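You operate a simulated robot arm through the tools that you are given. There is no shell and no other tool. Be economical: measure what you need, move in short steps, check, and stop when the job is done.

You are at the controls of a simulated robot arm. One attempt, no reset.

## Task
Half-turn the lower grease cap and roll the carriage to and fro till grease shows beside the cap.
Fine: carriage switch off before the brake is freed, and it stays off; end at home with the brake on.
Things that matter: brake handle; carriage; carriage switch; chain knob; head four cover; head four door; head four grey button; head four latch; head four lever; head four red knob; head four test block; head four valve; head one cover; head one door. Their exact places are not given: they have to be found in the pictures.

The check looks at the end state, three seconds after you hand in, the way a careful person would. Anything else that was tipped, shoved, dropped, spilled or broken makes it a failure. Lids that push on must go on centred and level and be pressed home; caps that screw on are set level and turned clockwise until they are tight.

## Robot
A 6-joint arm with a fingered hand on a trunk, on a base that drives. Base frame: it is fixed to the floor where the robot stands at the start and does not move with it; the origin is under the middle of the robot, x ahead of it, y to its left, z up. Readings come in m, degrees, newtons and seconds.
With the tool pointing down near the work surface it reaches from about 0.1 to 0.58 m from the robot's upright axis, wherever it stands. Its first joint turns from -166.0 to 166.0 degrees. Places, roughly: brake handle [0.3, -0.7, 0.7]; carriage [-0.1, -1.1, 1.2]; carriage switch [0.2, -0.7, 0.7]; chain knob [0.3, -0.9, 1]; head four cover [-0.7, -1.3, 1.8]; head four door [-0.6, -1.2, 2]; head four grey button [-0.6, -1.2, 2]; head four latch [-0.7, -1.2, 1.8]; head four lever [-0.4, -1.1, 1.9]; head four red knob [-0.6, -1.3, 1.9]; head four test block [-0.8, -1.3, 1.9]; head four valve [-0.5, -1.1, 2]; head one cover [-0.4, -0.8, 0.8]; head one door [-0.3, -0.8, 1]; head one grey button [-0.3, -0.8, 1]; head one latch [-0.5, -0.8, 0.8]. Payload 5 kg.
Tool frame: the origin (TCP) lies between the finger pads and is the grasp point; the fingertips stand 0.036 m ahead of it; z points along the fingers, y is the line along which they close. Largest opening 0.12 m; the body of the gripper starts 0.042 m behind the TCP. The gripper is a hand of 4 fingers: y runs from the thumb to the fingers, the wrist lies at [-0.019, -0.123, -0.211] in the tool frame, and closing takes about 1.5 s.
Orientation is that of the tool frame in the base frame, as [roll, pitch, yaw] about the fixed x, y, z axes, in that order (R = Rz(yaw) Ry(pitch) Rx(roll)). With the fingers straight down and the wrist toward the robot, the tool's x, y and z point along [0, 1, 0], [1, 0, 0] and [0, 0, -1] of the base frame.

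## Interface
- The arm moves only by the tool arm_command. Its argument "series" is a list of rows, each an object (a shift or turn left out is 0, a gripper value left out holds the last) with "delta_pos": the shift along the base's x, y, z in units of 20 mm (1.0 is 20 mm), a list of three; "rotation": the turn, a rotation vector about the base's x, y, z in units of 6 degrees (1.0 is 6 degrees), a list of three. In form: [{"delta_pos": [x, y, z], "rotation": [rx, ry, rz]}, ...]. A call has 1 to 10 rows; each row shifts and turns the commanded pose from where the row before left it. "claw" is the finger opening in m, from 0 to 0.12, set as the call begins (left out, the last holds). A call with a number of a shift or a turn outside -1 to 1 is refused whole. A row lasts 0.2 s, in which the tool goes at most 0.05 m and 8.6 degrees; a call with a longer step from one row to the next is refused whole, and so is a gripper value outside its range. Where a pose cannot be reached the arm comes as near as it can. A force on the tool above 60 N (or 10 N above the force at the start of the call, whichever is more), or a blocked arm, ends the call early, and 0.2 s more pass. The fingers move at their own pace (about 0.045 m/s each) and stop on an object; they squeeze with about 22 N. The grip force told is the motor's: it shows also when the fingers shut on nothing. Time passes only in rows, and 0.2 s behind the last, so rows that do not move let the fingers close. It gives the time, the measured TCP pose, the force on the tool (base axes), the opening and the grip force at its end, in the units of the frame above (readings bear some noise), with the torque about the TCP (base axes, N m) and any sound that the robot's microphone picked up, and new pictures: "show" is both (left out), scene, wrist or none.
- Cameras (640 x 400 px; columns grow to the right, rows downward): "scene" is now at [0.0378, -0.0812, 1.6367]; the picture's right is [-1.00, -0.07, 0.00], its down [-0.05, 0.70, -0.71] and it looks along [0.05, -0.71, -0.70] (base axes); focal length 282 px, centre (320, 200). "wrist" rides on the gripper at [0.073, -0.101, -0.142] in the tool frame; the picture's right is [-0.79, 0.29, -0.54], its down [-0.56, -0.70, 0.44] and it looks along [-0.25, 0.65, 0.71] (tool axes); focal length 280 px, centre (320, 200).
- lift_body(by): slides the trunk up (or, below 0, down) by that many m; the arm and the scene camera ride with it, the base frame stays. It gives what a move gives, with no picture.
- steer(legs): drives the robot by 1 to 6 legs, each [ahead, turn to the left] in m and degrees, along the robot's own axes; the way and the turn of a leg run together, so that a leg with both is an arc; at most 1.5 m and 180 degrees a leg. The arm and the cameras ride along, it lands a little off, and it stops where it bumps. It gives what a move gives, and a new picture of the scene camera.
- preshape(shape): the hand has 4 fingers and takes this shape, open, in about a second: jaw (thumb against the fingers, like two jaws); tri (thumb and two fingers); tip (a fingertip pinch); poke (one finger out to press); point (the index stretched); flat (the hand flat); cup (the hand cupped); fist (a fist). The gripper value then closes the fingers along that shape, each until it touches; the sizes above hold for jaw. It gives what a move gives, with no picture.
- head_to(pan, tilt): turns the head with the scene camera to pan (to the left, within 86 degrees either way) and tilt (down, from -29 to 69), counted from straight ahead of the robot. It gives what a move gives, and a new picture of the scene camera.
- measure_at(camera, pixels): for up to 12 pixels [column, row] of the newest picture of that camera ("zoom" is the newest enlarged one), the place [x, y, z] in the base frame of the surface seen there, good to about 0.003 m. The clock stands still meanwhile.
- inspect(camera, box): a new picture of the part [left, top, right, bottom] of that camera's present view, enlarged. The clock stands still meanwhile.
- sign_off(): hands the job in; it is judged then, once.

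Keep the steps short. Do not move on a guess: measure, check each grasp and each placing, and mend mistakes. In all there are 80 turns and 260 pictures (those below and enlarged ones count). Leave the gripper open and the arm clear of the work at the hand-in unless told otherwise, and finish with a single line.

The tools are called after "Emit:" as name(argument=value, ...) on one line, values as JSON. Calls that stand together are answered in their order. arm_command: Moves the arm, as the interface text tells. Its arguments: {"type":"object","properties":{"series":{"type":"array","items":{"type":"object","properties":{"delta_pos":{"type":"array","items":{"type":"number"}},"rotation":{"type":"array","items":{"type":"number"}}}}},"claw":{"type":"number"},"show":{"type":"string","enum":["both","scene","wrist","none"]}},"required":["series"]} The other tools are called the same way: lift_body (by) slides the trunk up or down; preshape (shape) gives the hand a shape; steer (legs) drives the base; head_to (pan, tilt) turns the head that bears the scene camera; measure_at (camera, pixels) gives the place of the surface under pixels of a picture; inspect (camera, box) takes an enlarged picture of a part of a camera's view; sign_off () hands the job in.

At the start:

```text
clock: 0.0
eef_pos: [0.2439, -0.5339, 1.0001]
ee_rot: [-180.0, 0.0, 89.9]
wrist_force: [0.9, -0.8, -0.1]
wrist_torque: [0.02, -0.02, 0.0]
gripper_width: 0.1194
grip_force: 0.0
shape: jaw
trunk travel left (down, up): [-0.649, 0.191]
robot x, y, heading: [-0.0042, 0.0002, -0.3]
head pan, tilt: [-85.9, 44.6]
```

scene: 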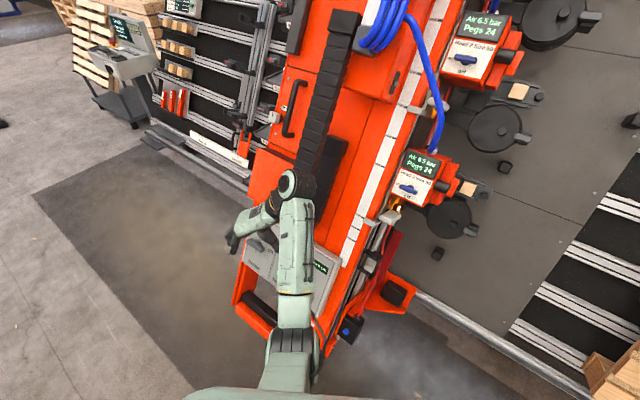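
wrist: 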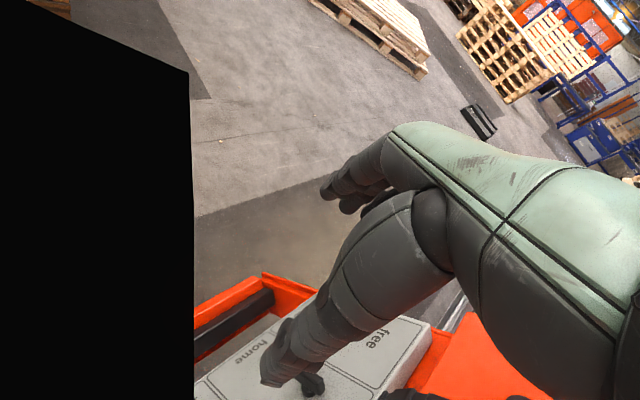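

I see the orange carriage on the right side of the robot. A panel with labels "home" and "free" lies below the hand. First I will enlarge several parts.

Emit:
inspect(camera="scene", box=[220, 200, 420, 360])

Emit:
inspect(camera="scene", box=[340, 100, 520, 260])

Emit:
inspect(camera="wrist", box=[190, 250, 480, 400])

```text
2.50 times, centred on (320, 280) of scene
```

zoom: 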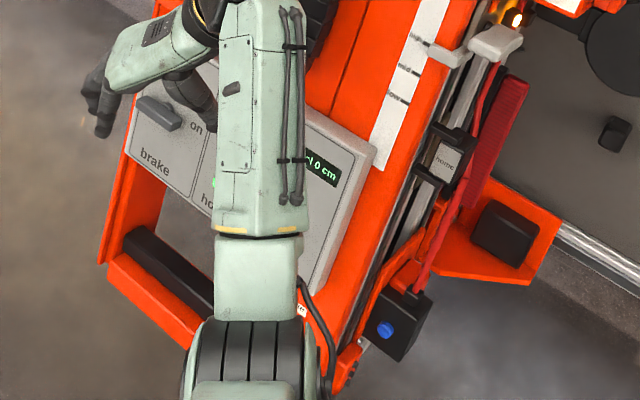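

```text
2.50 times, centred on (430, 180) of scene
```

zoom: 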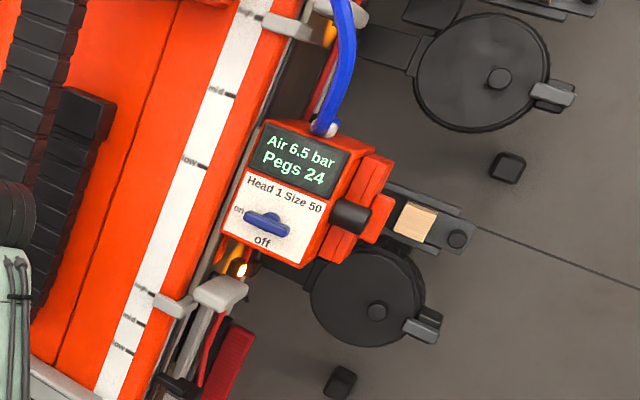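

```text
2.21 times, centred on (335, 325) of wrist
```

zoom: 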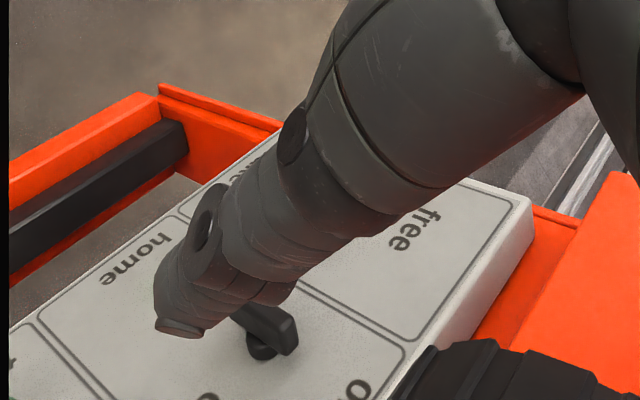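

The arm hides part of the panel. I will lift the hand and draw it back, then look again.

Emit:
arm_command(series=[{"delta_pos": [0, 1, 1]}, {"delta_pos": [0, 1, 1]}, {"delta_pos": [1, 1, 1]}, {"delta_pos": [1, 1, 1]}, {"delta_pos": [1, 1, 1]}, {"delta_pos": [1, 1, 1]}, {"delta_pos": [1, 1, 1]}, {"delta_pos": [1, 1, 0]}], show="both")

Emit:
head_to(pan=-86, tilt=10)

Emit:
head_to(pan=-80, tilt=60)

```text
clock: 1.8
eef_pos: [0.4173, -0.4287, 1.0545]
ee_rot: [179.9, 0.1, 90.0]
wrist_force: [0.6, -0.2, -0.5]
wrist_torque: [-0.02, 0.02, 0.01]
gripper_width: 0.1196
grip_force: 0.1
shape: jaw
out of reach, approached as far as the arm can: row 1, 2, 3, 4, 5, 6, 7
trunk travel left (down, up): [-0.649, 0.191]
robot x, y, heading: [-0.0032, 0.0025, -0.2]
head pan, tilt: [-85.9, 44.6]
```

scene: 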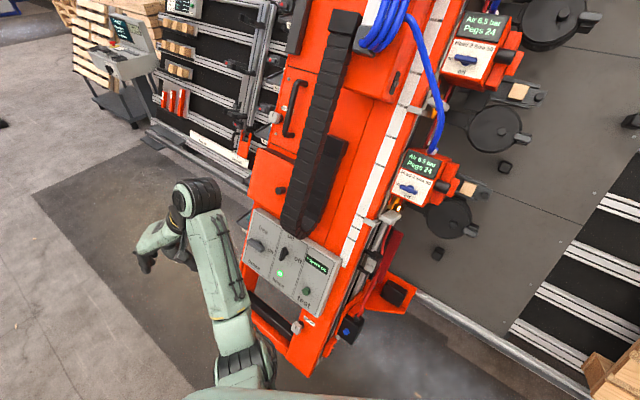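
wrist: 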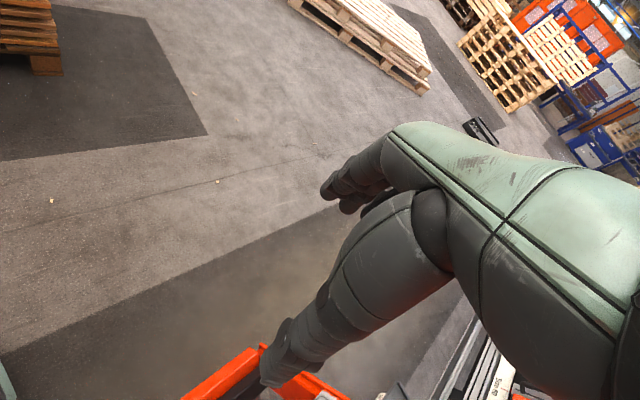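

```text
clock: 2.8
eef_pos: [0.4156, -0.4289, 1.0556]
ee_rot: [180.0, 0.1, 90.1]
wrist_force: [0.3, 0.0, -0.2]
wrist_torque: [0.01, 0.01, -0.03]
gripper_width: 0.1197
grip_force: 0.1
shape: jaw
trunk travel left (down, up): [-0.649, 0.191]
robot x, y, heading: [0.0008, 0.001, 0.1]
head pan, tilt: [-85.9, 10.0]
```

scene: 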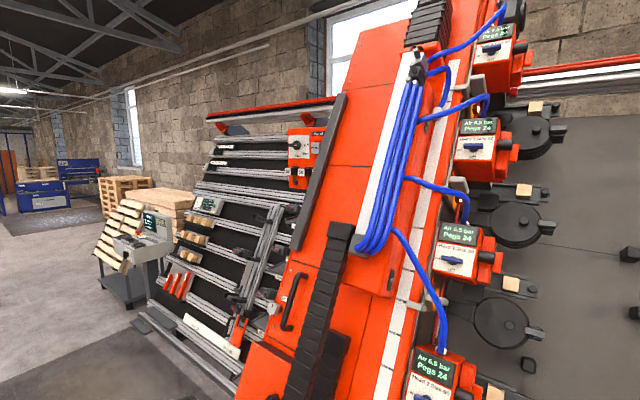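

```text
clock: 4.0
eef_pos: [0.4163, -0.4294, 1.0547]
ee_rot: [-180.0, -0.1, 90.1]
wrist_force: [0.8, -0.2, 0.1]
wrist_torque: [0.04, 0.0, 0.0]
gripper_width: 0.1196
grip_force: 0.0
shape: jaw
trunk travel left (down, up): [-0.649, 0.191]
robot x, y, heading: [-0.0006, -0.0007, -0.0]
head pan, tilt: [-80.0, 60.0]
```

scene: 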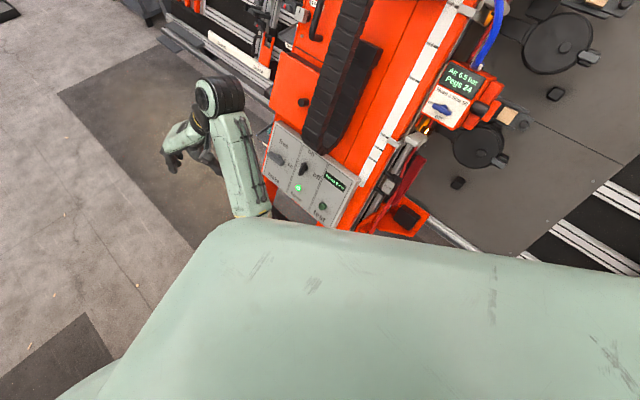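

Emit:
head_to(pan=-86, tilt=50)

Emit:
inspect(camera="scene", box=[230, 180, 350, 260])

Emit:
inspect(camera="scene", box=[230, 240, 430, 365])

Emit:
inspect(camera="scene", box=[320, 170, 420, 240])

Emit:
inspect(camera="scene", box=[140, 60, 320, 180])

```text
clock: 4.7
eef_pos: [0.4163, -0.4292, 1.0551]
ee_rot: [-179.9, 0.0, 90.0]
wrist_force: [0.6, 0.4, 0.1]
wrist_torque: [0.0, -0.01, 0.0]
gripper_width: 0.1195
grip_force: 0.0
shape: jaw
trunk travel left (down, up): [-0.649, 0.191]
robot x, y, heading: [0.0028, -0.0032, -0.0]
head pan, tilt: [-85.9, 50.0]
```

scene: 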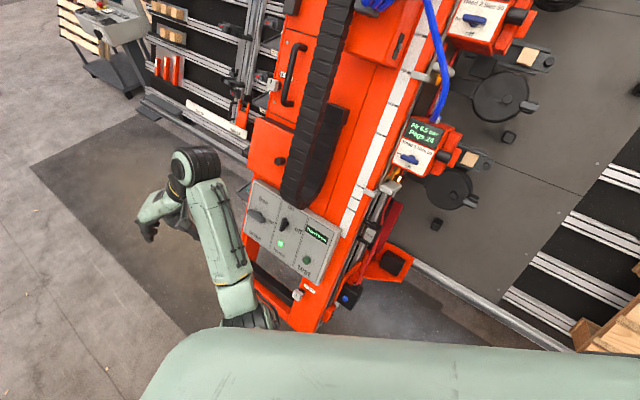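

```text
5.00 times, centred on (290, 220) of scene
```

zoom: 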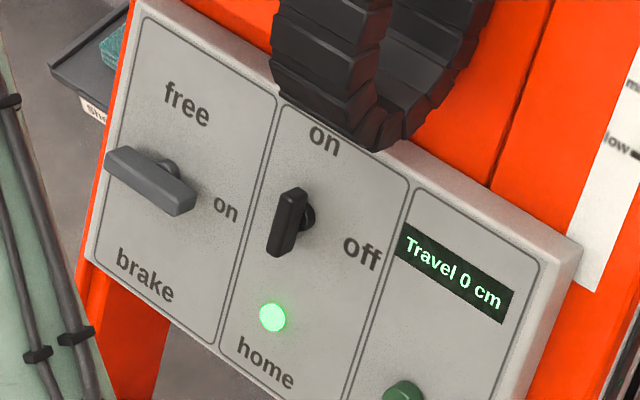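

```text
3.20 times, centred on (330, 302) of scene
```

zoom: 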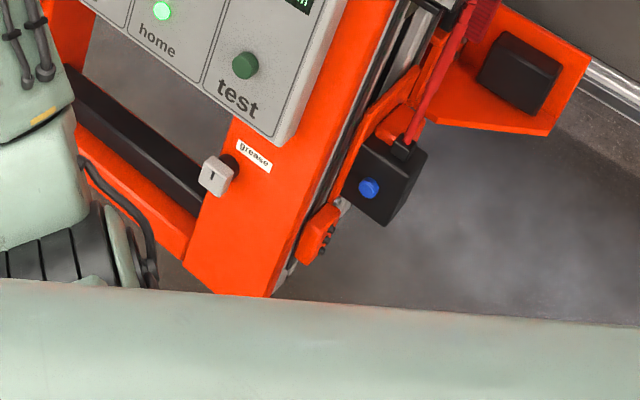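

```text
5.71 times, centred on (370, 205) of scene
```

zoom: 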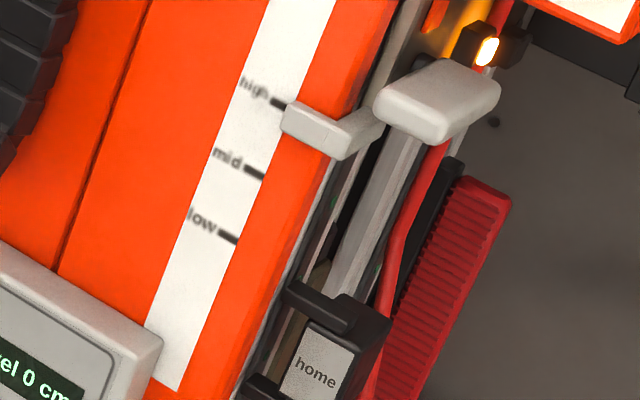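

```text
3.33 times, centred on (230, 120) of scene
```

zoom: 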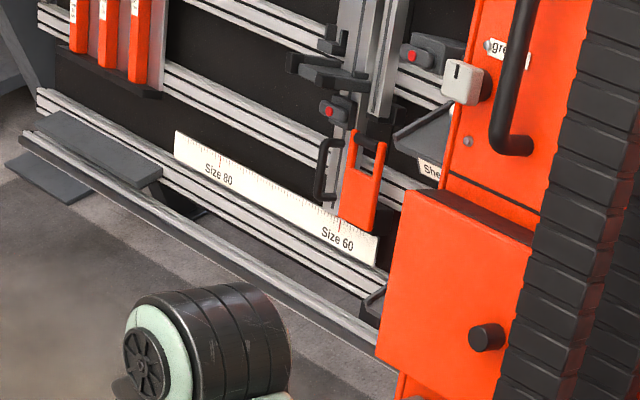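

Found: brake handle, switch, home light, Travel 0 cm display, and a white cap with the "grease" label at about (298,294). I will measure these.

Emit:
measure_at(camera="scene", pixels=[[258, 217], [283, 224], [298, 295], [310, 290], [285, 105], [266, 285], [307, 260], [250, 205], [275, 255], [325, 250], [280, 160], [305, 315]])

Emit:
inspect(camera="scene", box=[270, 270, 330, 310])

```text
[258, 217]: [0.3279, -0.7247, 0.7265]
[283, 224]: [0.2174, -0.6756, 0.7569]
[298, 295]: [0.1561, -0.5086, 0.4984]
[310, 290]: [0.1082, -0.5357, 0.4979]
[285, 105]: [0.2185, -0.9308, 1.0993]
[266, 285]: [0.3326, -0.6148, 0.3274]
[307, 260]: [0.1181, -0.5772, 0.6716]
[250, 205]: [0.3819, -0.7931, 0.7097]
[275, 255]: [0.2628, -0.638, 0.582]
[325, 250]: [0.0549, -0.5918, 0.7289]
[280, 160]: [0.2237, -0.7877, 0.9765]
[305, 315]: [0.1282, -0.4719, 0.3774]
```

```text
10.00 times, centred on (300, 290) of scene
```

zoom: 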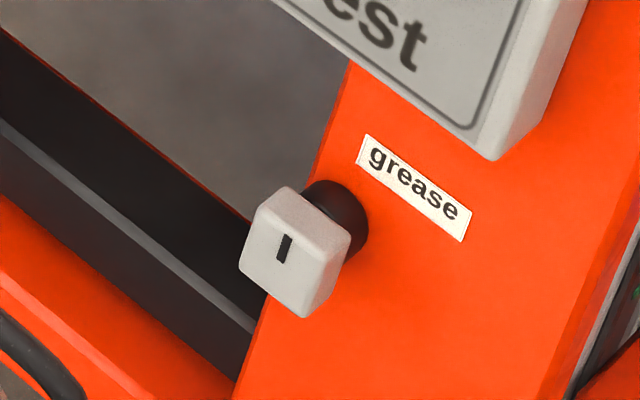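

I want the exact plane of the panel and the rail direction. I will enlarge the panel again and measure on it.

Emit:
inspect(camera="scene", box=[230, 170, 350, 250])

Emit:
measure_at(camera="scene", pixels=[[420, 280], [480, 305], [560, 345], [190, 130], [160, 110], [540, 130], [600, 330], [340, 200], [395, 85], [290, 325], [330, 290], [262, 200]])

```text
5.00 times, centred on (290, 210) of scene
```

zoom: 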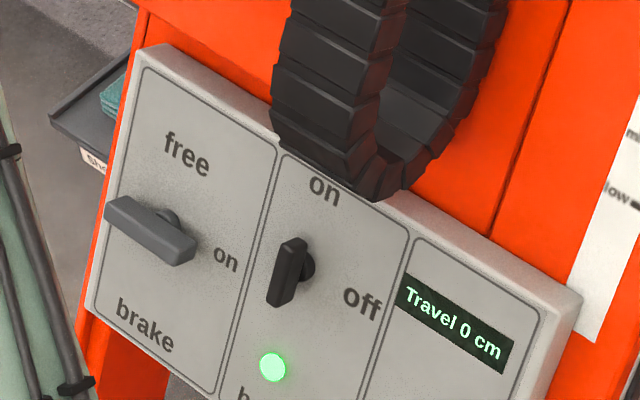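

```text
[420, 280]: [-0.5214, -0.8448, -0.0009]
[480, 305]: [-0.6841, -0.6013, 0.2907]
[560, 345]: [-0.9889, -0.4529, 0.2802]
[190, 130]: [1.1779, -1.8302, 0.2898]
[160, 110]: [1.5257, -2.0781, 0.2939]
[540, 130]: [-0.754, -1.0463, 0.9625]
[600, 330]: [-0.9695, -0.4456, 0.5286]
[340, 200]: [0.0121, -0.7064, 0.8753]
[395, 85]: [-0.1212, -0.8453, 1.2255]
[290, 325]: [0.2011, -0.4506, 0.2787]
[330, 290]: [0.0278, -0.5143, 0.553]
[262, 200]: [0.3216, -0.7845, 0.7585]
```

Emit:
measure_at(camera="zoom", pixels=[[135, 110], [245, 290], [155, 215], [118, 210], [185, 250], [294, 250], [275, 297], [290, 240], [330, 330], [460, 270], [250, 170], [120, 290]])

Emit:
measure_at(camera="scene", pixels=[[296, 297], [293, 291], [302, 285], [300, 288], [307, 296], [266, 275], [280, 282], [296, 80], [284, 132], [320, 262]])

```text
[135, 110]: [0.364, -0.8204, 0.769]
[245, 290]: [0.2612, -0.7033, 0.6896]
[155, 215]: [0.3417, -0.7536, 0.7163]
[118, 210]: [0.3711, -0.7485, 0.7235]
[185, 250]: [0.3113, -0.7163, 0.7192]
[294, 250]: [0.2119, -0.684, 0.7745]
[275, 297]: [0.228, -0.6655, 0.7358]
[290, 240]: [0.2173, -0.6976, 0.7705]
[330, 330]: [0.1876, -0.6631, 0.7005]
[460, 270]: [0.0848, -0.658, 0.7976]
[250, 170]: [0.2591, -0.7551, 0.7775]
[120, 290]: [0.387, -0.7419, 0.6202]
```

```text
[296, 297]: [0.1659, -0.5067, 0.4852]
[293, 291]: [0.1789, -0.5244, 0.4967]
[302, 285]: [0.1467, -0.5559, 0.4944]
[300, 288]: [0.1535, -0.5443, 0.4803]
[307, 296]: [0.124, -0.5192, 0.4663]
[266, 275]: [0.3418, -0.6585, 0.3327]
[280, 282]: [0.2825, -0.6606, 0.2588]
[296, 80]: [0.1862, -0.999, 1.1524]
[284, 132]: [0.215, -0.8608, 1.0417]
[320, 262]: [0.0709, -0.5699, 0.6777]
```

The panel plane fits well. The face normal is about (0.48, 0.74, 0.47), and the rails run along u = (0.84, -0.54, 0). I'll drive to stand before the panel, parallel to the rail, with the machine on my right.

Emit:
steer(legs=[[0, -13], [0.53, 0], [0, -20]])

```text
clock: 10.2
eef_pos: [0.6316, -0.7056, 1.055]
ee_rot: [180.0, 0.0, 56.7]
wrist_force: [-0.5, 0.2, -0.1]
wrist_torque: [0.0, 0.0, 0.0]
gripper_width: 0.1196
grip_force: 0.0
shape: jaw
trunk travel left (down, up): [-0.649, 0.191]
robot x, y, heading: [0.5176, -0.1159, -33.1]
head pan, tilt: [-85.9, 50.0]
```

scene: 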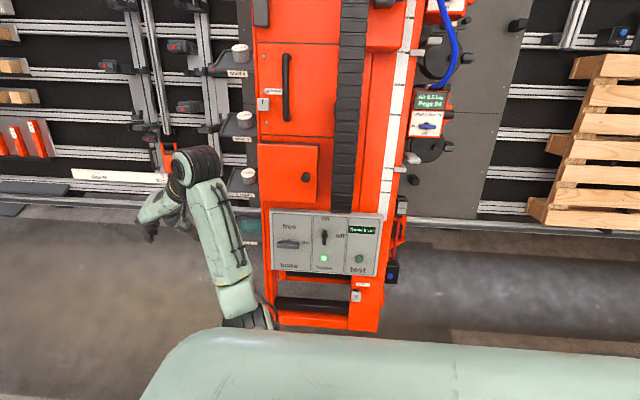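

Now the view is square on. I'll enlarge the panel and both sides of the carriage to learn which way it can roll.

Emit:
inspect(camera="scene", box=[260, 200, 420, 310])

Emit:
inspect(camera="scene", box=[120, 20, 320, 270])

Emit:
inspect(camera="scene", box=[370, 60, 640, 300])

Emit:
inspect(camera="scene", box=[240, 260, 400, 345])

```text
3.64 times, centred on (340, 255) of scene
```

zoom: 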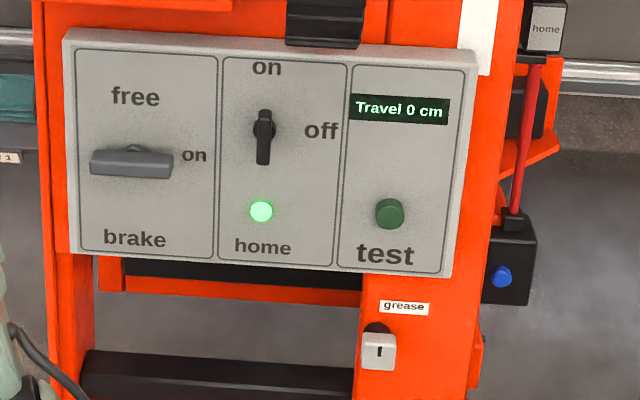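

```text
1.60 times, centred on (220, 145) of scene
```

zoom: 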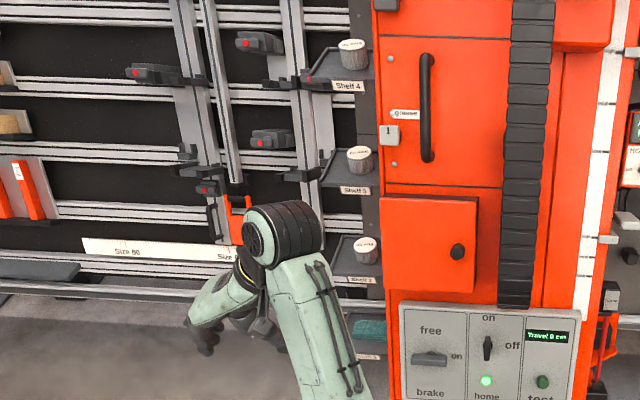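

```text
1.67 times, centred on (505, 180) of scene
```

zoom: 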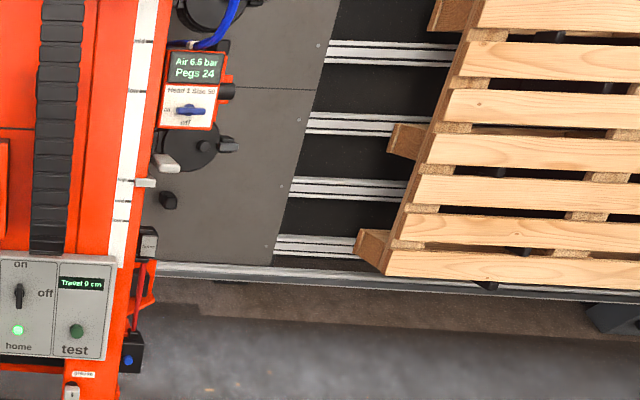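

```text
4.00 times, centred on (320, 302) of scene
```

zoom: 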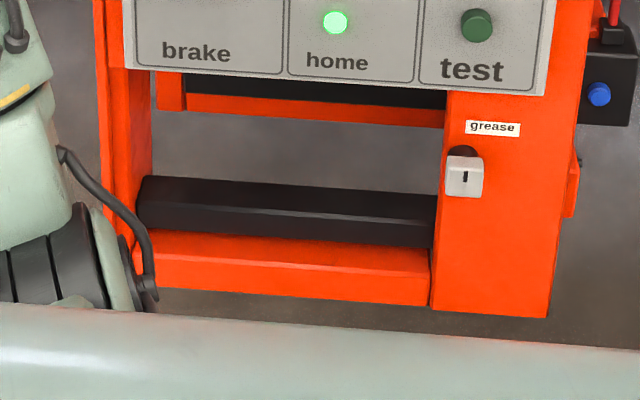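

The panel is square on now. "on" is at the top of the switch and "off" at its right, so it needs a quarter turn clockwise. I'll lower the trunk 0.3 m, start tilting the hand to face the panel, and measure the knobs.

Emit:
lift_body(by=-0.3)

Emit:
arm_command(series=[{"rotation": [-0.871, 0.562, 0]}, {"rotation": [-0.871, 0.562, 0]}, {"rotation": [-0.871, 0.562, 0]}, {"rotation": [-0.871, 0.562, 0]}, {"rotation": [-0.871, 0.562, 0]}, {"rotation": [-0.871, 0.562, 0]}, {"rotation": [-0.871, 0.562, 0]}, {"rotation": [-0.871, 0.562, 0]}, {"rotation": [-0.871, 0.562, 0]}, {"rotation": [-0.871, 0.562, 0]}])

Emit:
inspect(camera="scene", box=[250, 170, 410, 270])

```text
clock: 13.2
eef_pos: [0.6321, -0.7076, 0.7539]
ee_rot: [179.9, 0.0, 56.8]
wrist_force: [0.1, 0.1, 0.0]
wrist_torque: [-0.01, 0.01, -0.01]
gripper_width: 0.1194
grip_force: 0.0
shape: jaw
trunk travel left (down, up): [-0.349, 0.491]
robot x, y, heading: [0.5153, -0.1187, -33.1]
head pan, tilt: [-85.9, 50.0]
```

```text
clock: 15.4
eef_pos: [0.6308, -0.7058, 0.7548]
ee_rot: [179.4, 62.2, 56.6]
wrist_force: [-0.7, -0.7, 0.1]
wrist_torque: [0.01, 0.0, 0.02]
gripper_width: 0.1199
grip_force: 0.0
shape: jaw
trunk travel left (down, up): [-0.349, 0.491]
robot x, y, heading: [0.5184, -0.121, -33.1]
head pan, tilt: [-85.9, 50.0]
```

scene: 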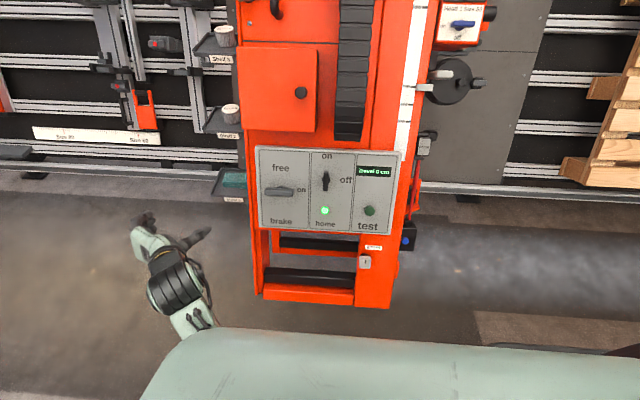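
wrist: 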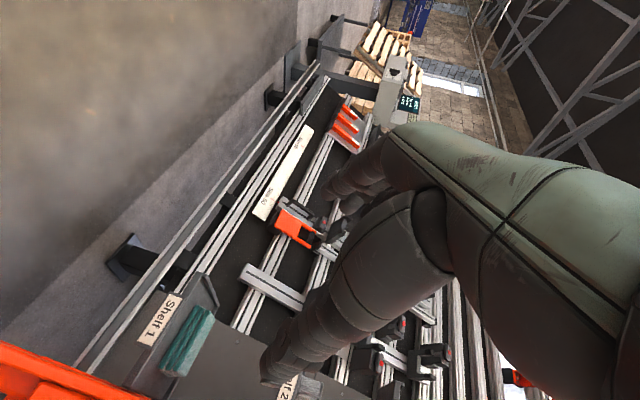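

```text
4.00 times, centred on (330, 220) of scene
```

zoom: 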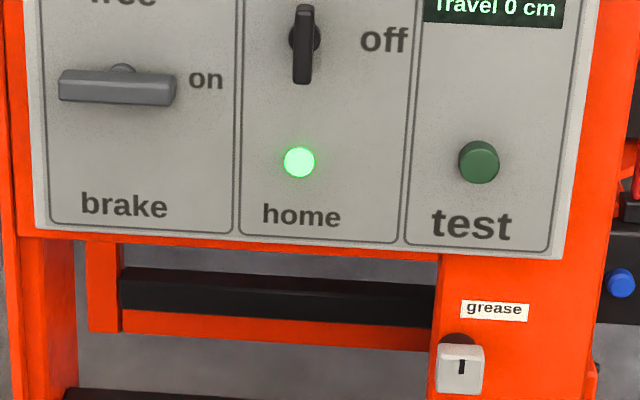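

Emit:
inspect(camera="scene", box=[260, 160, 350, 216])

Emit:
measure_at(camera="zoom", pixels=[[465, 90], [468, 155], [467, 215], [487, 160], [35, 222], [140, 222], [230, 220], [130, 190], [400, 250], [560, 250], [110, 100], [440, 340]])

Emit:
measure_at(camera="scene", pixels=[[365, 262], [362, 258], [369, 266], [363, 254], [380, 280], [365, 290], [375, 255], [300, 275], [300, 283], [300, 292]])

```text
7.11 times, centred on (305, 188) of scene
```

zoom: 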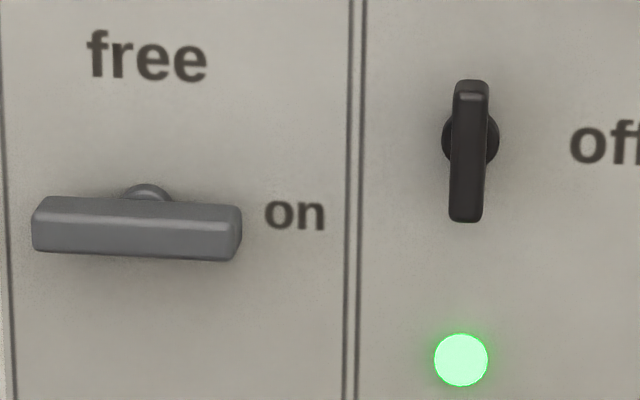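

```text
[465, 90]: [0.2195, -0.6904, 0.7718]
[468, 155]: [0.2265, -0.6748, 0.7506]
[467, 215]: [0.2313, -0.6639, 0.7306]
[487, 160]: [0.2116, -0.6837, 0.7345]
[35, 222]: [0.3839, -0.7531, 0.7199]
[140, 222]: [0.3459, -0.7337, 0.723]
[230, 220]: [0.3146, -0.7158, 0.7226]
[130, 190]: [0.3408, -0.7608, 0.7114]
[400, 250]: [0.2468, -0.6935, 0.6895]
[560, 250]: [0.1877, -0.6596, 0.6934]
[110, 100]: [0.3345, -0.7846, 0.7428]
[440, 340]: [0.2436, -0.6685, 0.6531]
```

```text
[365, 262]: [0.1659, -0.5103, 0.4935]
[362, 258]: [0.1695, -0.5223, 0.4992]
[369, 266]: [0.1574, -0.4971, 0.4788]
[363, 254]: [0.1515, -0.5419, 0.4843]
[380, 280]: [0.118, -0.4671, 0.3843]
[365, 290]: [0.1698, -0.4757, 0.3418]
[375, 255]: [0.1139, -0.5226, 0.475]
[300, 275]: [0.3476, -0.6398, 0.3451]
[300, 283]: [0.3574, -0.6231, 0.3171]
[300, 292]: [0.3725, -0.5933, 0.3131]
```

Bars stand about 33 mm off the panel. I'll move the hand to a spot 12 cm before the switch, in two calls, and check the chain's clearance.

Emit:
measure_at(camera="scene", pixels=[[349, 136], [349, 125], [349, 110], [372, 209], [365, 262]])

Emit:
arm_command(series=[{"delta_pos": [-0.955, 0.347, 0.156]}, {"delta_pos": [-0.955, 0.347, 0.156]}, {"delta_pos": [-0.955, 0.347, 0.156]}, {"delta_pos": [-0.955, 0.347, 0.156]}, {"delta_pos": [-0.955, 0.347, 0.156]}, {"delta_pos": [-0.955, 0.347, 0.156]}, {"delta_pos": [-0.955, 0.347, 0.156]}, {"delta_pos": [-0.955, 0.347, 0.156]}, {"delta_pos": [-0.955, 0.347, 0.156]}], claw=0.07, show="scene")

```text
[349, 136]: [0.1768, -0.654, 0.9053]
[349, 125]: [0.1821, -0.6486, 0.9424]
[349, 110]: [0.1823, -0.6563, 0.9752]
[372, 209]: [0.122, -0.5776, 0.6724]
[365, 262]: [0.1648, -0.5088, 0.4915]
```

```text
clock: 17.4
eef_pos: [0.4589, -0.6445, 0.7824]
ee_rot: [179.3, 62.3, 56.4]
wrist_force: [-0.4, 0.2, 0.4]
wrist_torque: [0.0, 0.01, -0.02]
gripper_width: 0.0703
grip_force: 0.1
shape: jaw
trunk travel left (down, up): [-0.349, 0.491]
robot x, y, heading: [0.5224, -0.1163, -33.1]
head pan, tilt: [-85.9, 50.0]
```

scene: 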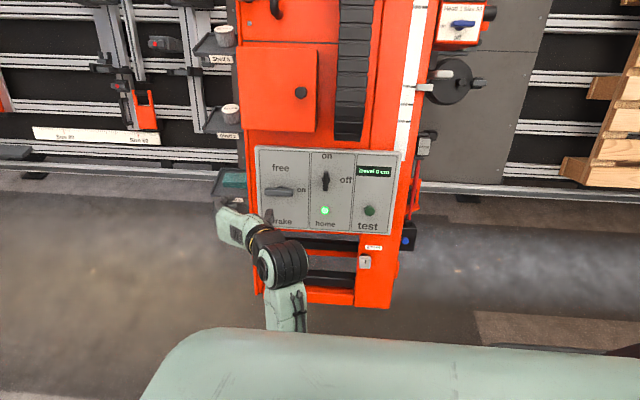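

Emit:
arm_command(series=[{"delta_pos": [-0.955, 0.347, 0.156]}, {"delta_pos": [-0.955, 0.347, 0.156]}, {"delta_pos": [-0.955, 0.347, 0.156]}, {"delta_pos": [-0.955, 0.347, 0.156]}, {"delta_pos": [-0.955, 0.347, 0.156]}, {"delta_pos": [-0.955, 0.347, 0.156]}, {"delta_pos": [-0.955, 0.347, 0.156]}, {"delta_pos": [-0.955, 0.347, 0.156]}, {"delta_pos": [-0.955, 0.4, 0.2]}], show="both")

Emit:
inspect(camera="scene", box=[250, 130, 410, 270])

```text
clock: 19.4
eef_pos: [0.2869, -0.5809, 0.811]
ee_rot: [179.0, 62.2, 56.1]
wrist_force: [-0.1, 0.7, -0.1]
wrist_torque: [-0.02, -0.02, -0.01]
gripper_width: 0.0704
grip_force: 0.0
shape: jaw
trunk travel left (down, up): [-0.349, 0.491]
robot x, y, heading: [0.5196, -0.1205, -33.2]
head pan, tilt: [-85.9, 50.0]
```

scene: 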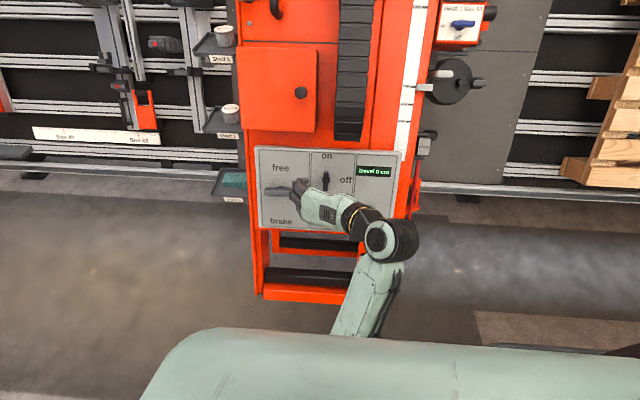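
wrist: 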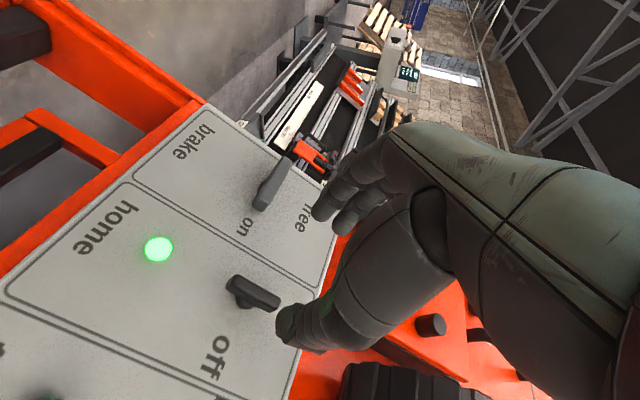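

```text
2.86 times, centred on (330, 200) of scene
```

zoom: 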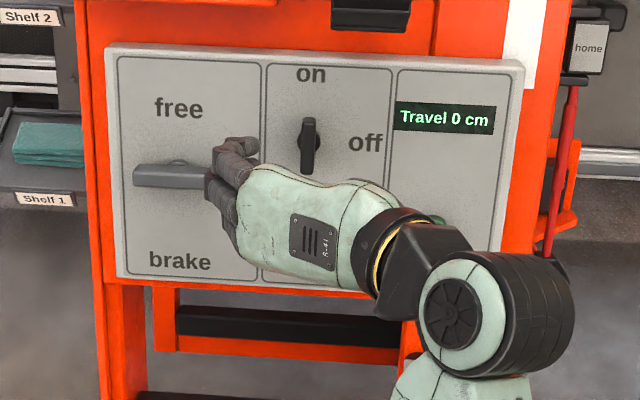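

The hand is aligned in front of the switch. Advance 10 cm along the panel normal and look.

Emit:
arm_command(series=[{"delta_pos": [-0.48, -0.744, -0.466]}, {"delta_pos": [-0.48, -0.744, -0.466]}, {"delta_pos": [-0.48, -0.744, -0.466]}, {"delta_pos": [-0.48, -0.744, -0.466]}, {"delta_pos": [-0.24, -0.372, -0.233]}], show="wrist")

Emit:
inspect(camera="scene", box=[250, 130, 410, 270])

```text
clock: 20.6
eef_pos: [0.2448, -0.6493, 0.7705]
ee_rot: [179.2, 62.1, 56.3]
wrist_force: [0.5, 0.1, 0.4]
wrist_torque: [0.04, -0.01, -0.02]
gripper_width: 0.0704
grip_force: 0.1
shape: jaw
trunk travel left (down, up): [-0.349, 0.491]
robot x, y, heading: [0.5182, -0.1221, -33.3]
head pan, tilt: [-85.9, 50.0]
```

wrist: 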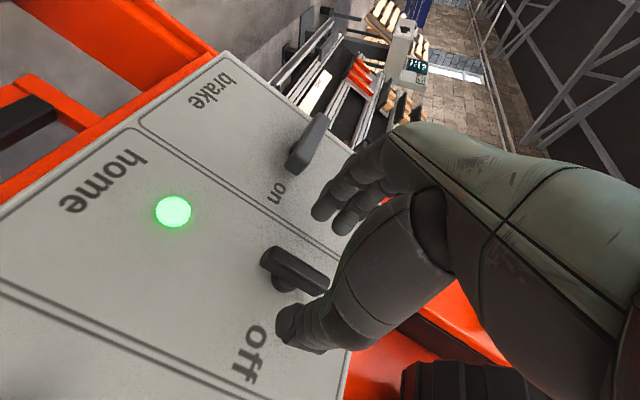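

```text
2.86 times, centred on (330, 200) of scene
```

zoom: 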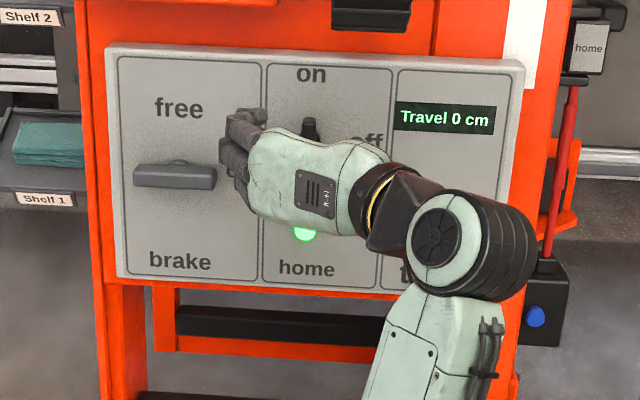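

Emit:
arm_command(series=[{"delta_pos": [-0.34, -0.52, -0.33]}, {"delta_pos": [-0.33, -0.52, -0.33]}], show="wrist")

Emit:
arm_command(series=[{}, {}, {}, {}, {}], claw=0, show="wrist")

Emit:
inspect(camera="scene", box=[250, 130, 410, 270])

```text
clock: 21.2
eef_pos: [0.2313, -0.6688, 0.7568]
ee_rot: [179.3, 62.2, 56.3]
wrist_force: [-1.0, 0.7, 0.2]
wrist_torque: [0.01, -0.03, -0.01]
gripper_width: 0.0705
grip_force: 0.0
shape: jaw
trunk travel left (down, up): [-0.349, 0.491]
robot x, y, heading: [0.5196, -0.1216, -33.2]
head pan, tilt: [-85.9, 50.0]
```

wrist: 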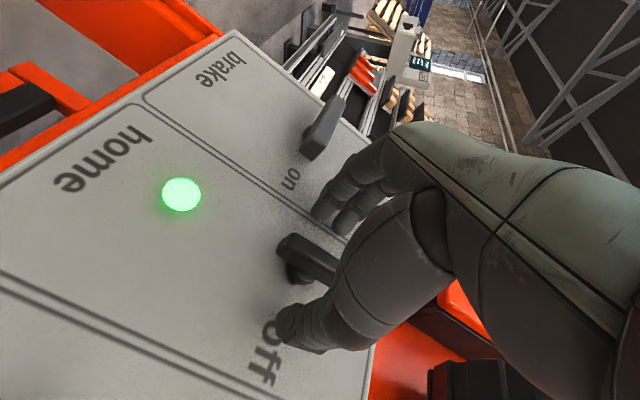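

```text
clock: 22.4
eef_pos: [0.2304, -0.6695, 0.7565]
ee_rot: [179.1, 62.2, 56.2]
wrist_force: [-1.9, -0.1, 0.0]
wrist_torque: [-0.01, 0.02, -0.04]
gripper_width: 0.009
grip_force: 22.2
shape: jaw
trunk travel left (down, up): [-0.349, 0.491]
robot x, y, heading: [0.5209, -0.1215, -33.3]
head pan, tilt: [-85.9, 50.0]
```

wrist: 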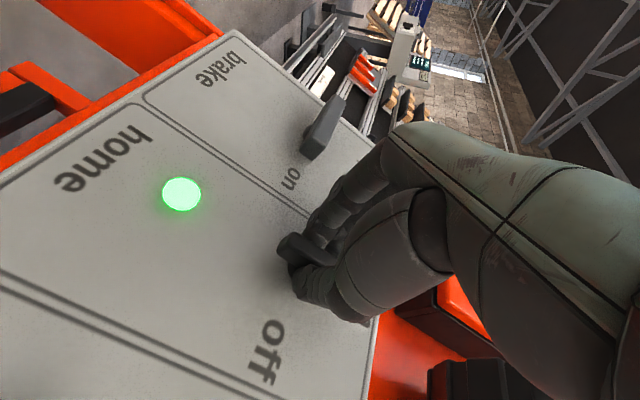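

```text
2.86 times, centred on (330, 200) of scene
```

zoom: 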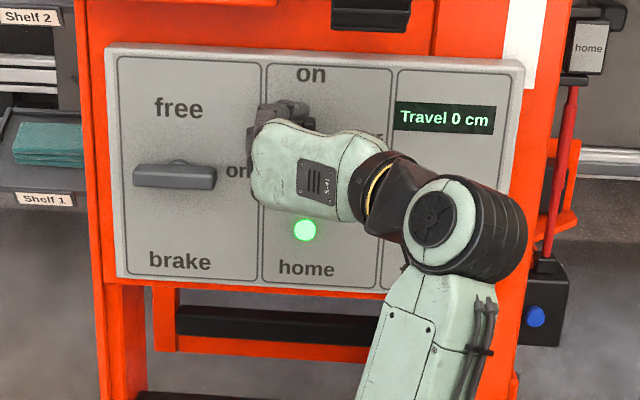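

Gripped (9 mm, 22 N). Turn clockwise 60°, then look.

Emit:
arm_command(series=[{"rotation": [-0.48, -0.744, -0.466]}, {"rotation": [-0.48, -0.744, -0.466]}, {"rotation": [-0.48, -0.744, -0.466]}, {"rotation": [-0.48, -0.744, -0.466]}, {"rotation": [-0.48, -0.744, -0.466]}, {"rotation": [-0.48, -0.744, -0.466]}, {"rotation": [-0.48, -0.744, -0.466]}, {"rotation": [-0.48, -0.744, -0.466]}, {"rotation": [-0.48, -0.744, -0.466]}, {"rotation": [-0.48, -0.744, -0.466]}], show="wrist")

Emit:
inspect(camera="scene", box=[250, 130, 410, 270])

```text
clock: 24.6
eef_pos: [0.237, -0.6713, 0.7553]
ee_rot: [121.5, 26.0, -17.4]
wrist_force: [34.1, -10.7, -7.6]
wrist_torque: [0.23, 0.69, 1.89]
gripper_width: 0.0104
grip_force: 21.8
shape: jaw
trunk travel left (down, up): [-0.349, 0.491]
robot x, y, heading: [0.5184, -0.1173, -33.0]
head pan, tilt: [-85.9, 50.0]
```

wrist: 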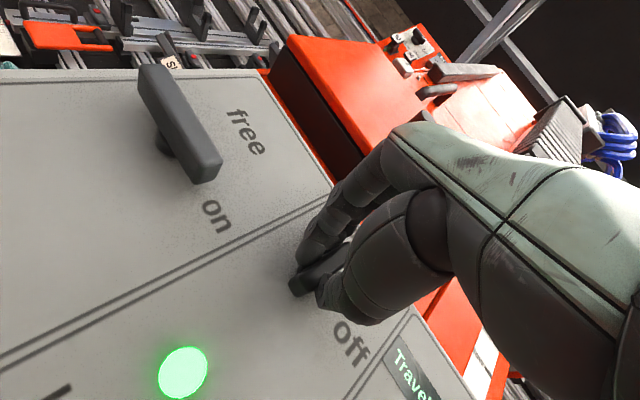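

```text
2.86 times, centred on (330, 200) of scene
```

zoom: 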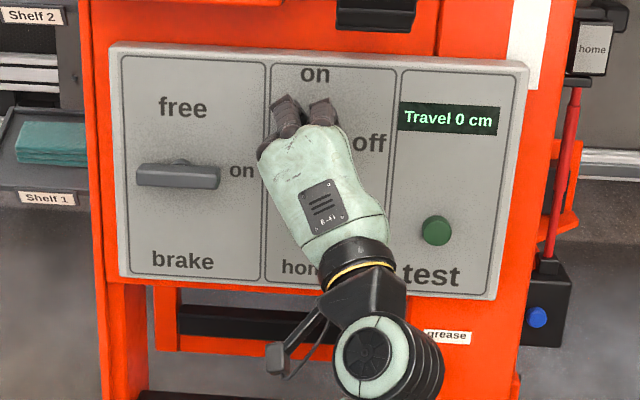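

The switch follows. There is a 34 N side force, so I ease the hand a few mm with it and turn the rest.

Emit:
arm_command(series=[{"delta_pos": [0.1, -0.05, 0], "rotation": [-0.48, -0.744, -0.466]}, {"delta_pos": [0.1, -0.05, 0], "rotation": [-0.48, -0.744, -0.466]}, {"delta_pos": [0.1, -0.05, 0], "rotation": [-0.48, -0.744, -0.466]}, {"rotation": [-0.48, -0.744, -0.466]}, {"rotation": [-0.48, -0.744, -0.466]}], show="wrist")

Emit:
inspect(camera="scene", box=[250, 130, 410, 270])

```text
clock: 25.8
eef_pos: [0.2428, -0.6743, 0.7566]
ee_rot: [117.6, -0.3, -32.7]
wrist_force: [33.2, -16.6, -0.5]
wrist_torque: [0.39, 1.53, 3.2]
gripper_width: 0.0095
grip_force: 21.5
shape: jaw
trunk travel left (down, up): [-0.349, 0.491]
robot x, y, heading: [0.5212, -0.1184, -33.1]
head pan, tilt: [-85.9, 50.0]
```

wrist: 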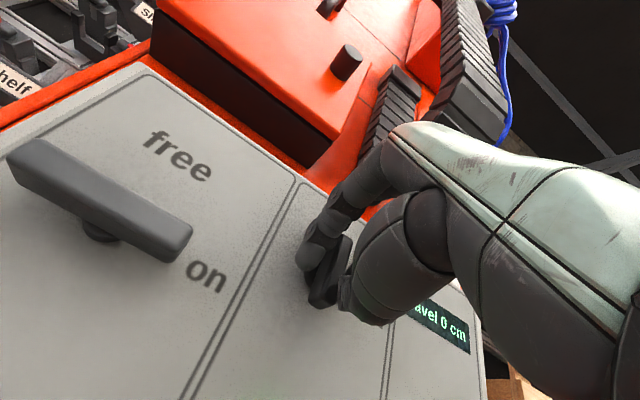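

```text
2.86 times, centred on (330, 200) of scene
```

zoom: 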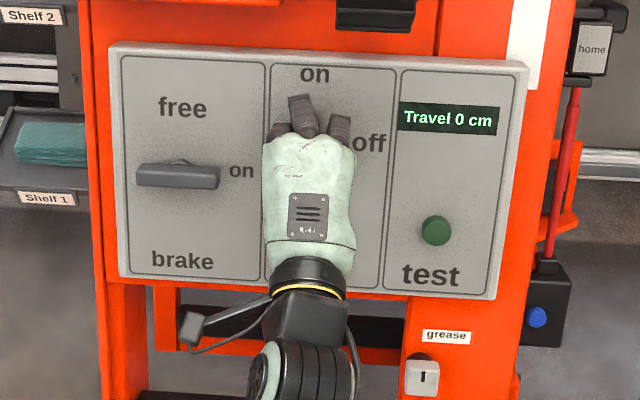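

The hand has turned 90°, with the torque rising toward a stop. I'll open, back off and look.

Emit:
arm_command(series=[{}, {}, {}, {"delta_pos": [0.48, 0.744, 0.466]}, {"delta_pos": [0.48, 0.744, 0.466]}, {"delta_pos": [0.48, 0.744, 0.466]}, {"delta_pos": [0.48, 0.744, 0.466]}], claw=0.07, show="wrist")

Emit:
inspect(camera="scene", box=[250, 130, 410, 270])

```text
clock: 27.4
eef_pos: [0.2765, -0.6113, 0.7952]
ee_rot: [117.7, -0.3, -33.0]
wrist_force: [-0.4, 0.9, 0.0]
wrist_torque: [-0.01, -0.02, 0.02]
gripper_width: 0.07
grip_force: 0.0
shape: jaw
trunk travel left (down, up): [-0.349, 0.491]
robot x, y, heading: [0.5166, -0.1165, -33.1]
head pan, tilt: [-85.9, 50.0]
```

wrist: 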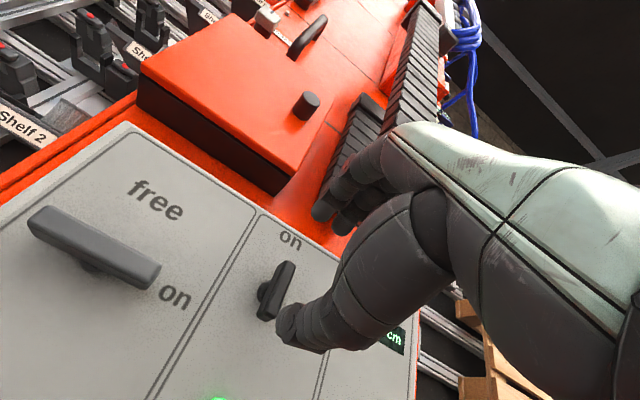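

```text
2.86 times, centred on (330, 200) of scene
```

zoom: 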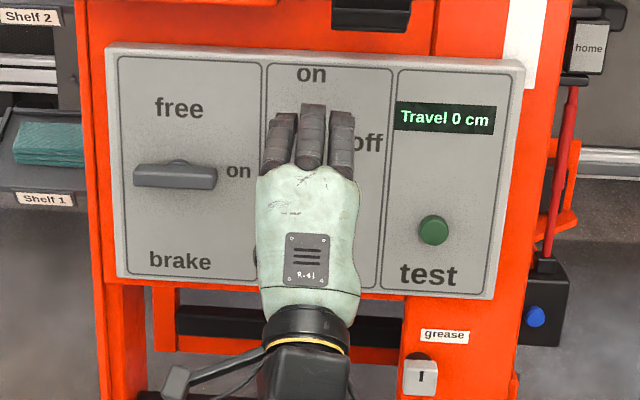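

The switch still points up, so the fingers slipped round it. Instead I'll push the top of the bar sideways with one stiff finger. My current orientation has the finger's sideways axis along the rails, which suits this.

Emit:
arm_command(series=[{"delta_pos": [0.48, 0.744, 0.466]}, {"delta_pos": [0.48, 0.744, 0.466]}], show="none")

Emit:
preshape(shape="poke")

Emit:
arm_command(series=[{}], show="both")

Emit:
inspect(camera="scene", box=[250, 130, 410, 270])

```text
clock: 28.0
eef_pos: [0.2956, -0.5813, 0.8125]
ee_rot: [117.8, -0.4, -33.2]
wrist_force: [0.6, -0.9, 0.5]
wrist_torque: [0.01, 0.02, 0.0]
gripper_width: 0.07
grip_force: 0.0
shape: jaw
trunk travel left (down, up): [-0.349, 0.491]
robot x, y, heading: [0.5184, -0.1157, -33.1]
head pan, tilt: [-85.9, 50.0]
```

```text
clock: 28.9
eef_pos: [0.2951, -0.5833, 0.8119]
ee_rot: [117.8, -0.4, -33.0]
wrist_force: [0.3, -1.0, 0.2]
wrist_torque: [0.0, -0.01, 0.04]
gripper_width: 0.0
grip_force: 0.1
shape: poke
trunk travel left (down, up): [-0.349, 0.491]
robot x, y, heading: [0.517, -0.1211, -33.1]
head pan, tilt: [-85.9, 50.0]
```

```text
clock: 29.3
eef_pos: [0.2947, -0.582, 0.8115]
ee_rot: [117.8, -0.4, -33.1]
wrist_force: [0.4, 0.2, -0.5]
wrist_torque: [-0.01, 0.0, 0.0]
gripper_width: 0.0
grip_force: 0.1
shape: poke
trunk travel left (down, up): [-0.349, 0.491]
robot x, y, heading: [0.5203, -0.1215, -33.1]
head pan, tilt: [-85.9, 50.0]
```

scene: 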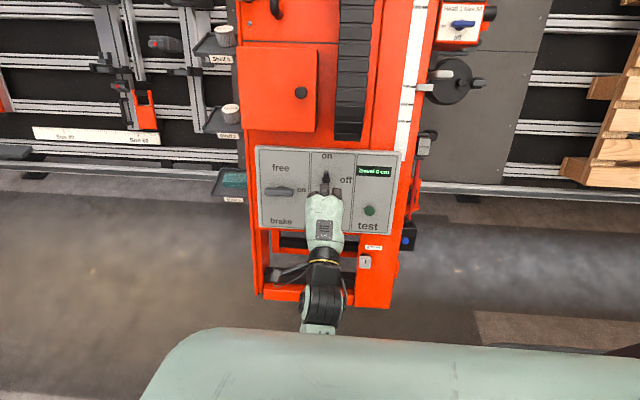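
wrist: 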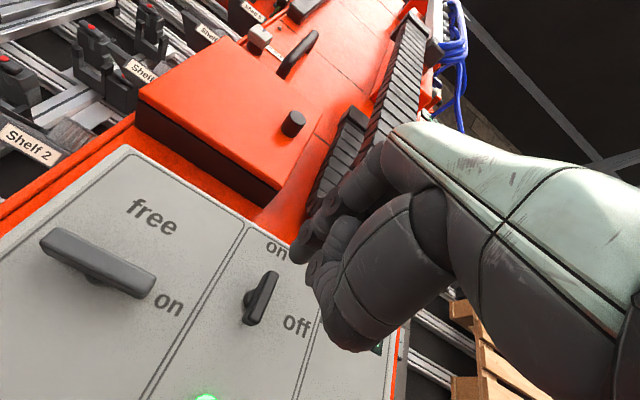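

```text
2.86 times, centred on (330, 200) of scene
```

zoom: 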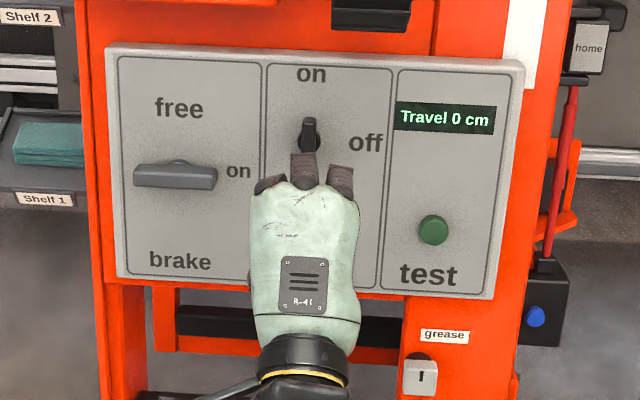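

Emit:
measure_at(camera="zoom", pixels=[[303, 156], [303, 170], [340, 170], [270, 183], [309, 125], [311, 145]])

Emit:
preshape(shape="point")

Emit:
arm_command(series=[{}], show="wrist")

Emit:
inspect(camera="scene", box=[250, 130, 410, 270])

```text
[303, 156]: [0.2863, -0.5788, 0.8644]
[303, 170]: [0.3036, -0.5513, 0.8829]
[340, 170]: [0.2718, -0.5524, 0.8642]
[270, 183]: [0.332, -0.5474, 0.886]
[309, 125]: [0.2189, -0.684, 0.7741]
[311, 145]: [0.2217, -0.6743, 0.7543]
```

```text
clock: 30.2
eef_pos: [0.2956, -0.5826, 0.812]
ee_rot: [117.7, -0.4, -33.0]
wrist_force: [1.3, 0.8, 0.1]
wrist_torque: [-0.02, 0.0, 0.0]
gripper_width: 0.0
grip_force: 0.0
shape: point
trunk travel left (down, up): [-0.349, 0.491]
robot x, y, heading: [0.5225, -0.1216, -33.2]
head pan, tilt: [-85.9, 50.0]
```

```text
clock: 30.6
eef_pos: [0.2952, -0.5838, 0.8115]
ee_rot: [117.8, -0.3, -33.1]
wrist_force: [1.0, -0.1, 0.2]
wrist_torque: [0.04, 0.0, 0.0]
gripper_width: 0.0
grip_force: 0.1
shape: point
trunk travel left (down, up): [-0.349, 0.491]
robot x, y, heading: [0.5165, -0.1162, -33.3]
head pan, tilt: [-85.9, 50.0]
```

wrist: 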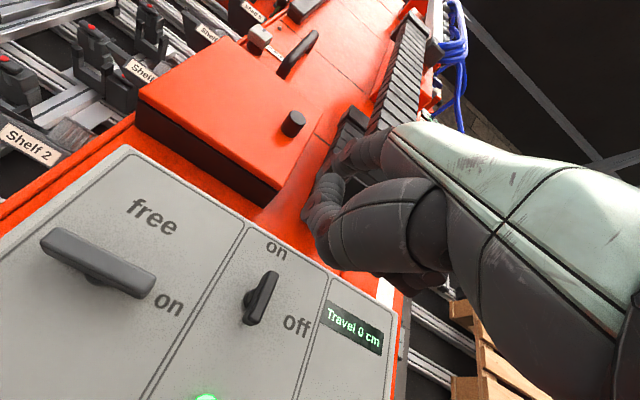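

```text
2.86 times, centred on (330, 200) of scene
```

zoom: 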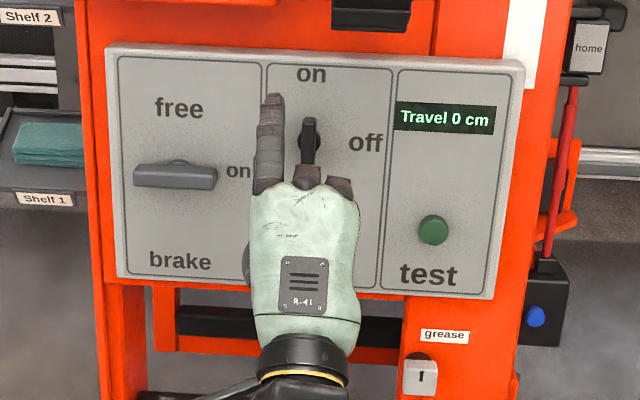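

Emit:
measure_at(camera="zoom", pixels=[[275, 98], [272, 115], [270, 150], [266, 185], [310, 170], [295, 220], [308, 300]])

```text
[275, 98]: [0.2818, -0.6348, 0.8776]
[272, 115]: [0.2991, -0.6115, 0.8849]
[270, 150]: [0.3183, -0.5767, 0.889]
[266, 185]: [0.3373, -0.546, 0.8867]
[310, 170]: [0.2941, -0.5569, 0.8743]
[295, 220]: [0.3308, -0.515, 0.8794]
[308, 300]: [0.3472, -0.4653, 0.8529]
```

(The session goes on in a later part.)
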